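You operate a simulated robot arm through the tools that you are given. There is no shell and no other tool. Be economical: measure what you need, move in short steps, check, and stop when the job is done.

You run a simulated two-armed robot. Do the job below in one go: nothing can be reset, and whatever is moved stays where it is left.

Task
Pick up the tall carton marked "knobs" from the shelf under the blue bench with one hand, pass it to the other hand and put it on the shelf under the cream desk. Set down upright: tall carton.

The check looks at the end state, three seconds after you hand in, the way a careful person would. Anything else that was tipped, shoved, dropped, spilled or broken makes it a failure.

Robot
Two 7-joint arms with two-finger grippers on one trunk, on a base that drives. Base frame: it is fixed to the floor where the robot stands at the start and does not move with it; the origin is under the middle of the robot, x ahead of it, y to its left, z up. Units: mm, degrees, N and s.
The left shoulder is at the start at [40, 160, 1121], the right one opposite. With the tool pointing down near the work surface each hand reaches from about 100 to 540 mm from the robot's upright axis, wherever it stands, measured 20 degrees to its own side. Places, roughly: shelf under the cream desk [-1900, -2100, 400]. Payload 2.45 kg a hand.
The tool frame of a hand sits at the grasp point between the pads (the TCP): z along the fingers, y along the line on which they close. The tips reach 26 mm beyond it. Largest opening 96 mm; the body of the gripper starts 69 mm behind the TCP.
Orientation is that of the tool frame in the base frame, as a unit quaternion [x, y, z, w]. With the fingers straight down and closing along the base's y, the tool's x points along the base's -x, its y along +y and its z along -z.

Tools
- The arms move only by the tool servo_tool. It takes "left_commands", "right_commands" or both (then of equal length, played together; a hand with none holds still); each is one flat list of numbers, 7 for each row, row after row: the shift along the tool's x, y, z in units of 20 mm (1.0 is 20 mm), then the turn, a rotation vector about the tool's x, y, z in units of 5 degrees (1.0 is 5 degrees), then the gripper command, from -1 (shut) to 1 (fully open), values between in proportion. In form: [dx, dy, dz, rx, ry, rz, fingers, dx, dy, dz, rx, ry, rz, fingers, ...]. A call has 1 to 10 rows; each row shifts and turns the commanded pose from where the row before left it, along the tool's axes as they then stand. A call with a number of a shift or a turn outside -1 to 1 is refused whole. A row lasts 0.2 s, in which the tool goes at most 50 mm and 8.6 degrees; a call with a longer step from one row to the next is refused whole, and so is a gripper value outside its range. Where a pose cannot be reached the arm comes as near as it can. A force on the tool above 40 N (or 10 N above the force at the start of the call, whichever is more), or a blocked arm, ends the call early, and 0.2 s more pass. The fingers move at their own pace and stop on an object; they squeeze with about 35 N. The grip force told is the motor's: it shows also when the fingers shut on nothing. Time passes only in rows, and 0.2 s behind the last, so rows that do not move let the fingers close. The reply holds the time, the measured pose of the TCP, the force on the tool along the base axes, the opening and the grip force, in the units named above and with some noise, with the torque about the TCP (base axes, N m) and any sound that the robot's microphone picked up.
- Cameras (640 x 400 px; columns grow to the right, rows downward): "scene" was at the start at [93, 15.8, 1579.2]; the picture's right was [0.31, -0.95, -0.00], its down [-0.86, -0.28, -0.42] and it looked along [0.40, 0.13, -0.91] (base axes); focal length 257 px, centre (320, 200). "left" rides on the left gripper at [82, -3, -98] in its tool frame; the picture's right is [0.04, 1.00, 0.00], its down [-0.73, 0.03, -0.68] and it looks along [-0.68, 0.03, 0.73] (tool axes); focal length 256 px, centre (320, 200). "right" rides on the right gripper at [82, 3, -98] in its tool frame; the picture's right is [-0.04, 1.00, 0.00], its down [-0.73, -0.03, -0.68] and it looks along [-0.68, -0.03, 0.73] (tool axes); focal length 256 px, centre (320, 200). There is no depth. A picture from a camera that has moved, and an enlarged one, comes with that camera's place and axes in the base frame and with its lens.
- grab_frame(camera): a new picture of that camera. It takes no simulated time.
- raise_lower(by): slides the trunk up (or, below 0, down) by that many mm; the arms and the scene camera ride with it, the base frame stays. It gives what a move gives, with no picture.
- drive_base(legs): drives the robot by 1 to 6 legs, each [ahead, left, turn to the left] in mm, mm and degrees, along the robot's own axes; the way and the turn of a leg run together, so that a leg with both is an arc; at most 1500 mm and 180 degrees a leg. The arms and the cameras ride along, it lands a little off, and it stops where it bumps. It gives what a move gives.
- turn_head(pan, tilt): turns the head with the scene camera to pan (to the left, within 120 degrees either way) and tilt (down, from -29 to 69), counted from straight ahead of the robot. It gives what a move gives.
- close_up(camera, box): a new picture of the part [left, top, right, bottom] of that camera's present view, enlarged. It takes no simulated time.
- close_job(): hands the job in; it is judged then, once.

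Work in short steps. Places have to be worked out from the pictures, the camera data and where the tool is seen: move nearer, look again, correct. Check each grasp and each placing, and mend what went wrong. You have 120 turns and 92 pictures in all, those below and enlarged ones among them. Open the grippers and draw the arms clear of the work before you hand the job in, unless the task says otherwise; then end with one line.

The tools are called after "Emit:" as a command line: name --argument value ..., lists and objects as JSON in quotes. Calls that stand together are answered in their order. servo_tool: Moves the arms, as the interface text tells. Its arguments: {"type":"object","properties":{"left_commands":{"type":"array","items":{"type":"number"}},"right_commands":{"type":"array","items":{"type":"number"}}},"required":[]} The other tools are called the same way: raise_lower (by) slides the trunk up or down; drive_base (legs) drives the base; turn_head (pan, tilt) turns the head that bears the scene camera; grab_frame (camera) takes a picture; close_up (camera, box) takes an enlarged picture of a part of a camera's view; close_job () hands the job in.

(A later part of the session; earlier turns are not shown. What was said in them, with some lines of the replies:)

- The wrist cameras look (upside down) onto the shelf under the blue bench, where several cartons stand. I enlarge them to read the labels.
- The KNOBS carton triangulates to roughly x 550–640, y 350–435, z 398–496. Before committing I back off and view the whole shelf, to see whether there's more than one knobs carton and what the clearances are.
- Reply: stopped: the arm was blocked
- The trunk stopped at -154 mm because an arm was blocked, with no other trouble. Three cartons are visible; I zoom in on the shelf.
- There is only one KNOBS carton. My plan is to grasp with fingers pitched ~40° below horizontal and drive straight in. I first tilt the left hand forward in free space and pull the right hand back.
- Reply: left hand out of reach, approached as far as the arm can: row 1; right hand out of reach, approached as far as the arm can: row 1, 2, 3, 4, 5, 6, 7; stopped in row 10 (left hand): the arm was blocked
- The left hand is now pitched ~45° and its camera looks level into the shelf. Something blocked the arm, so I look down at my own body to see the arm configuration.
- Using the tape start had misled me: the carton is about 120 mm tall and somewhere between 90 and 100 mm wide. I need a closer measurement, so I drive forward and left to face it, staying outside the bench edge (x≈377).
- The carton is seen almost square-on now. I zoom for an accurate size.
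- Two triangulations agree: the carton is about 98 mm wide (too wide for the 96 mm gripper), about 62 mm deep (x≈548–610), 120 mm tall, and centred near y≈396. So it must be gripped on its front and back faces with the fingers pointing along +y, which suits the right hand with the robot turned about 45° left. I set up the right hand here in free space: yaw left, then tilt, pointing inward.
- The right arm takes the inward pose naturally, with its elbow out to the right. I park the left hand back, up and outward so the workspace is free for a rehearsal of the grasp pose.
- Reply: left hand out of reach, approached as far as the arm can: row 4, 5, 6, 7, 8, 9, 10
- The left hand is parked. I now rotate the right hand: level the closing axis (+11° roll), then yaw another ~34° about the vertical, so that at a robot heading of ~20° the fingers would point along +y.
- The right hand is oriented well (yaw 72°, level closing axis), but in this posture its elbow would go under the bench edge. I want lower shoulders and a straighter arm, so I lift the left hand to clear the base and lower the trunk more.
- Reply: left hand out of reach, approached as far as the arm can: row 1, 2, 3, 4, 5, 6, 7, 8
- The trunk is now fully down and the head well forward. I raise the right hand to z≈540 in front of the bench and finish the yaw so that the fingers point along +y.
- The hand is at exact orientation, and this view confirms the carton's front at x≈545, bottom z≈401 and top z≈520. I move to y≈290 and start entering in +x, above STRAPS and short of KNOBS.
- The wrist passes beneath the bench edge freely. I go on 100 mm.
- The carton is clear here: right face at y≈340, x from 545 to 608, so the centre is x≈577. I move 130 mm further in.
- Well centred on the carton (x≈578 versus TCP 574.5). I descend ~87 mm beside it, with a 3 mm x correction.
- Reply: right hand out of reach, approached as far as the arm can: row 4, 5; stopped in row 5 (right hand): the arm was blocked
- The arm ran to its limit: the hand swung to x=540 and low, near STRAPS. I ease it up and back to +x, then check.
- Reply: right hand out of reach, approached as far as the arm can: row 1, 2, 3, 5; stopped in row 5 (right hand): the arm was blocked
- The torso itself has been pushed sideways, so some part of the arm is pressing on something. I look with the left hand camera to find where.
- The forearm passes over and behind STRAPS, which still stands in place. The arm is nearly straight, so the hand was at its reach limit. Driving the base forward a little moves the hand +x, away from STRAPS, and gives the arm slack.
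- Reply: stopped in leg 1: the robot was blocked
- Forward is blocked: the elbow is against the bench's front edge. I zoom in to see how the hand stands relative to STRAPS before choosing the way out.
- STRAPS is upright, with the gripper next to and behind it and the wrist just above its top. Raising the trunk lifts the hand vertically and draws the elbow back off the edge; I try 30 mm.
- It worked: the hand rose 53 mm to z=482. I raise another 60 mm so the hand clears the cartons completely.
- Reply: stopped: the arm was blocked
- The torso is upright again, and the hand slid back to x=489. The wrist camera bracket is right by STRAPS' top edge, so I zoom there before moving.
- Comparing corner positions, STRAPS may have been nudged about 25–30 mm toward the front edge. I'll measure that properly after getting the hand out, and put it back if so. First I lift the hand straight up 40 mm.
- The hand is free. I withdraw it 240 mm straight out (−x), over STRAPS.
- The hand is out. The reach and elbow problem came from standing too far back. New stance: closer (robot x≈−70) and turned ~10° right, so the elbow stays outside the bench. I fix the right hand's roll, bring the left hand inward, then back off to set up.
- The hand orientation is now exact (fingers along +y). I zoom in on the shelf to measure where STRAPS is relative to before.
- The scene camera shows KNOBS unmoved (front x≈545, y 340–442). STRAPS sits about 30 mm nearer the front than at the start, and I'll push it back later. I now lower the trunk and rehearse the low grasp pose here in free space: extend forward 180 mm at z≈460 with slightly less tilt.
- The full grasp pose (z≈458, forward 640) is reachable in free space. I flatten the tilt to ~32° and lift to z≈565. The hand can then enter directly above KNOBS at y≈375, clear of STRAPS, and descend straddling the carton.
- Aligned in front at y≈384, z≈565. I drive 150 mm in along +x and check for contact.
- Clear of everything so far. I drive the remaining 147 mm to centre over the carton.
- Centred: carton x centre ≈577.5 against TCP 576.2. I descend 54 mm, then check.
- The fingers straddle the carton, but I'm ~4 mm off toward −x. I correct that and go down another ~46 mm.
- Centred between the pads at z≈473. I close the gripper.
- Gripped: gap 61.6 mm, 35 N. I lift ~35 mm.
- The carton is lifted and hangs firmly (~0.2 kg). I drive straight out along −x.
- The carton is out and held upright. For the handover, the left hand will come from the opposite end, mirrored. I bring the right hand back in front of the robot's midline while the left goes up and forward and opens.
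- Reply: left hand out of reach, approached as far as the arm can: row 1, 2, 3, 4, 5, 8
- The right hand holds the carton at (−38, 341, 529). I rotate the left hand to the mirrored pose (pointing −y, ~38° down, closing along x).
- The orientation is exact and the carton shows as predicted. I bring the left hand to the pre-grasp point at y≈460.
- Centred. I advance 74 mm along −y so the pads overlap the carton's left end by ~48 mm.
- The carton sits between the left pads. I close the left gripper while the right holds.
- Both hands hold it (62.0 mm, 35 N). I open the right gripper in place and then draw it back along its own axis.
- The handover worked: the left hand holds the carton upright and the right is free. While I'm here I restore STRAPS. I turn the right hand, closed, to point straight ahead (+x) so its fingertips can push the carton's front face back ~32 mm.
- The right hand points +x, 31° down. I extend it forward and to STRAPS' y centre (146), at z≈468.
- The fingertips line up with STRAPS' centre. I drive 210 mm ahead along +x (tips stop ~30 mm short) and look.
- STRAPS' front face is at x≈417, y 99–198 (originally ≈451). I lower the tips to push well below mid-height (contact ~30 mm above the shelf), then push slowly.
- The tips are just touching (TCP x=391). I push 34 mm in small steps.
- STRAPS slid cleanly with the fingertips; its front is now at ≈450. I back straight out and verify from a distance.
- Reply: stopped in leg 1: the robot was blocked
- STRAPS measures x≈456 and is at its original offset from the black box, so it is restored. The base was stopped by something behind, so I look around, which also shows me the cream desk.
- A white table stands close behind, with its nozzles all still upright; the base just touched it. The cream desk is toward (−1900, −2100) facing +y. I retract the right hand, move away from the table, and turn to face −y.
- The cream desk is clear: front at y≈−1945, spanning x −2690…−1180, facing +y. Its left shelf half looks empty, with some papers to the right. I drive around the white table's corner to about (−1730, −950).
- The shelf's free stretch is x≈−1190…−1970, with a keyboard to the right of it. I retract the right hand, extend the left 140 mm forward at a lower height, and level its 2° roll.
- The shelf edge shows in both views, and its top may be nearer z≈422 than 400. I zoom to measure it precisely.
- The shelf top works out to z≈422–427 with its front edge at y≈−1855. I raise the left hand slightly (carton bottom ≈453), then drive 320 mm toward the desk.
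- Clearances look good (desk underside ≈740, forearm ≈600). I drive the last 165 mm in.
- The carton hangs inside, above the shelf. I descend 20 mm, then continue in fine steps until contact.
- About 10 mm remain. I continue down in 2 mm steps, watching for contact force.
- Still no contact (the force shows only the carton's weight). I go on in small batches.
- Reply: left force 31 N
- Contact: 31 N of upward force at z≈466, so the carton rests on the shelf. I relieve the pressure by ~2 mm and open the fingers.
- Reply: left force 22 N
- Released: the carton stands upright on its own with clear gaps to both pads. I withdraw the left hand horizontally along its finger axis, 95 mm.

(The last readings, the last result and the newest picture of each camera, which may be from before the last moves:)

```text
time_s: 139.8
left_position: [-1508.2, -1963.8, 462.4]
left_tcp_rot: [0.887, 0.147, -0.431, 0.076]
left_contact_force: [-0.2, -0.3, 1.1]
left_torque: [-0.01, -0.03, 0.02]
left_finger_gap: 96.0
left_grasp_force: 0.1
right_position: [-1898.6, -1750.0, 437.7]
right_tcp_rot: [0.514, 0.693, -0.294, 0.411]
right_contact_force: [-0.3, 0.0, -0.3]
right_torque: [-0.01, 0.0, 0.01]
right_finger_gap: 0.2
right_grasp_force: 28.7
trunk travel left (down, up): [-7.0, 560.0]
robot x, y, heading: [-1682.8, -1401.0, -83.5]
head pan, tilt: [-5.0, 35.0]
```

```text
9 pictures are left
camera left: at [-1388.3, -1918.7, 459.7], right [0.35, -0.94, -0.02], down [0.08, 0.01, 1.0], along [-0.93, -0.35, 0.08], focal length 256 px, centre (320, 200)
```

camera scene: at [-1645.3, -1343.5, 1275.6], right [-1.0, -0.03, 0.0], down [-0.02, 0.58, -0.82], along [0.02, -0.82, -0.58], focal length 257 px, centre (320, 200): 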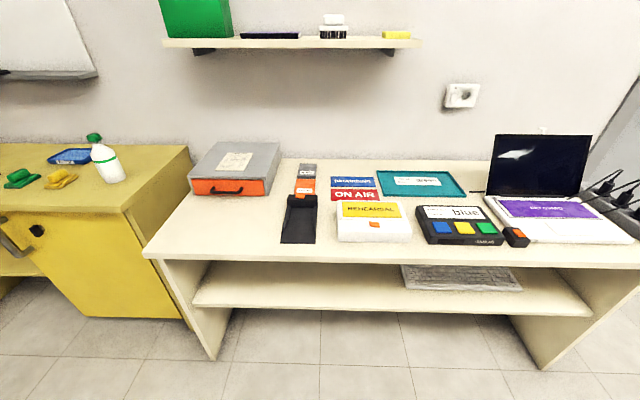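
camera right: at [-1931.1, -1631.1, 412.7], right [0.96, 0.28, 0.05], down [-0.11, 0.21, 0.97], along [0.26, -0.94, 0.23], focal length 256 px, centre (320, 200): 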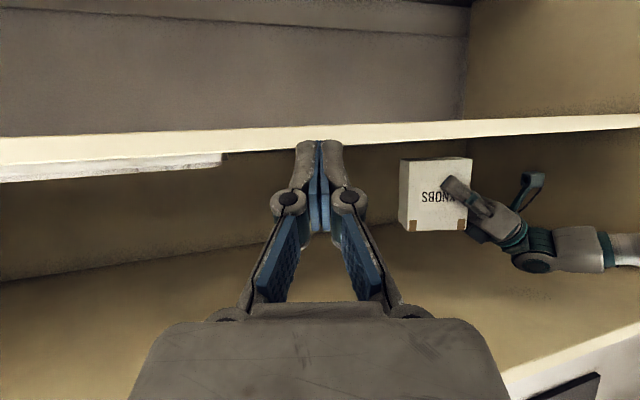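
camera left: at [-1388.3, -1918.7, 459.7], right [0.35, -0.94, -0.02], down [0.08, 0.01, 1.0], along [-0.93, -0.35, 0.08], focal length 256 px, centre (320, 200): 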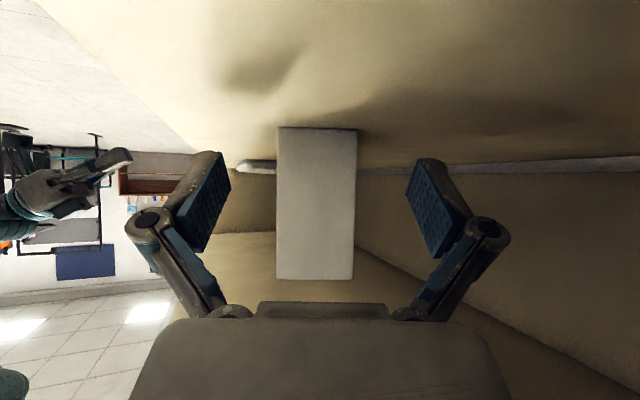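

The carton stands free and upright. I drive straight back out from the desk.

Emit:
drive_base --legs '[[-400, 45, 0]]'

Emit:
servo_tool --right_commands '[0, 0, 0, 0, 0, 0, 1, 0, 0, 0, 0, 0, 0, 1, 0, 0, 0, 0, 0, 0, 1]'

Emit:
grab_frame --camera "scene"

Emit:
grab_frame --camera "right"

```text
time_s: 142.3
left_position: [-1509.2, -1560.6, 462.1]
left_tcp_rot: [0.887, 0.146, -0.431, 0.076]
left_contact_force: [-0.7, 0.2, -0.4]
left_torque: [0.01, -0.03, 0.02]
left_finger_gap: 96.1
left_grasp_force: 0.0
right_position: [-1898.3, -1346.1, 437.2]
right_tcp_rot: [0.514, 0.692, -0.295, 0.412]
right_contact_force: [-0.2, 0.0, 0.6]
right_torque: [-0.01, 0.04, -0.01]
right_finger_gap: 0.1
right_grasp_force: 29.0
trunk travel left (down, up): [-7.0, 560.0]
robot x, y, heading: [-1683.6, -999.0, -83.3]
head pan, tilt: [-5.0, 35.0]
```

```text
time_s: 143.1
left_position: [-1509.2, -1559.2, 465.1]
left_tcp_rot: [0.887, 0.146, -0.431, 0.077]
left_contact_force: [-0.7, 1.0, 0.2]
left_torque: [-0.01, 0.0, 0.0]
left_finger_gap: 96.0
left_grasp_force: 0.1
right_position: [-1898.8, -1344.6, 439.9]
right_tcp_rot: [0.515, 0.691, -0.296, 0.412]
right_contact_force: [0.4, -0.4, 0.5]
right_torque: [0.0, -0.02, -0.01]
right_finger_gap: 96.0
right_grasp_force: 0.1
trunk travel left (down, up): [-7.0, 560.0]
robot x, y, heading: [-1683.3, -997.0, -83.8]
head pan, tilt: [-5.0, 35.0]
```

```text
8 pictures are left
camera scene: at [-1646.5, -1417.0, 1275.9], right [-1.0, -0.02, 0.0], down [-0.01, 0.58, -0.82], along [0.02, -0.82, -0.58], focal length 257 px, centre (320, 200)
```

scene: 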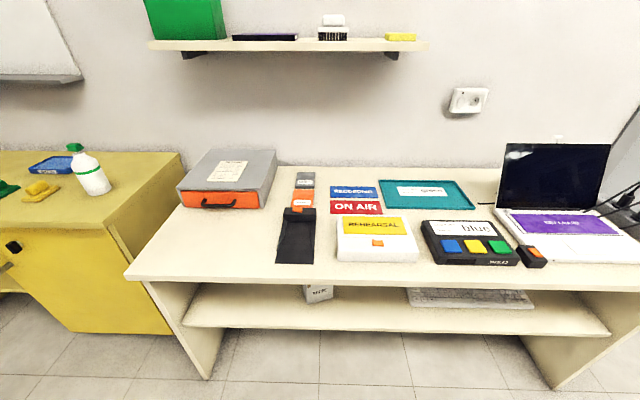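

```text
7 pictures are left
camera right: at [-1932.1, -1223.4, 414.9], right [0.96, 0.28, 0.05], down [-0.11, 0.22, 0.97], along [0.26, -0.94, 0.24], focal length 256 px, centre (320, 200)
```

right: 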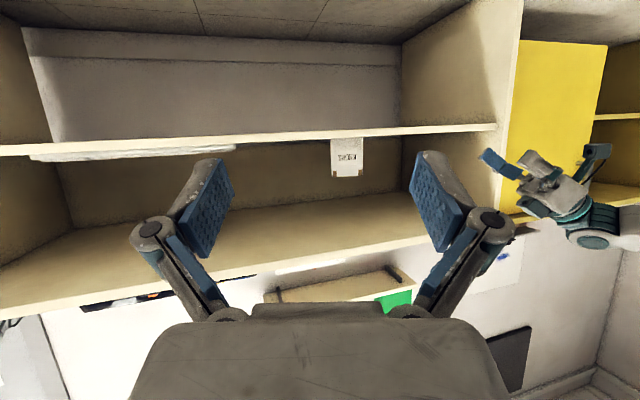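

The carton stands upright on the cream desk's shelf and everything around it is undisturbed. STRAPS is back in its place, both grippers are open and the arms are clear, so I hand in.

Emit:
close_job

```text
The job is handed in.
```

The "knobs" carton was picked up with the right hand, passed to the left, and now stands upright on the shelf under the cream desk. On the way I shoved the STRAPS carton about 30 mm and pushed it back to within a few mm of its original place. The base also bumped the white table; the items I could see on it stayed upright.
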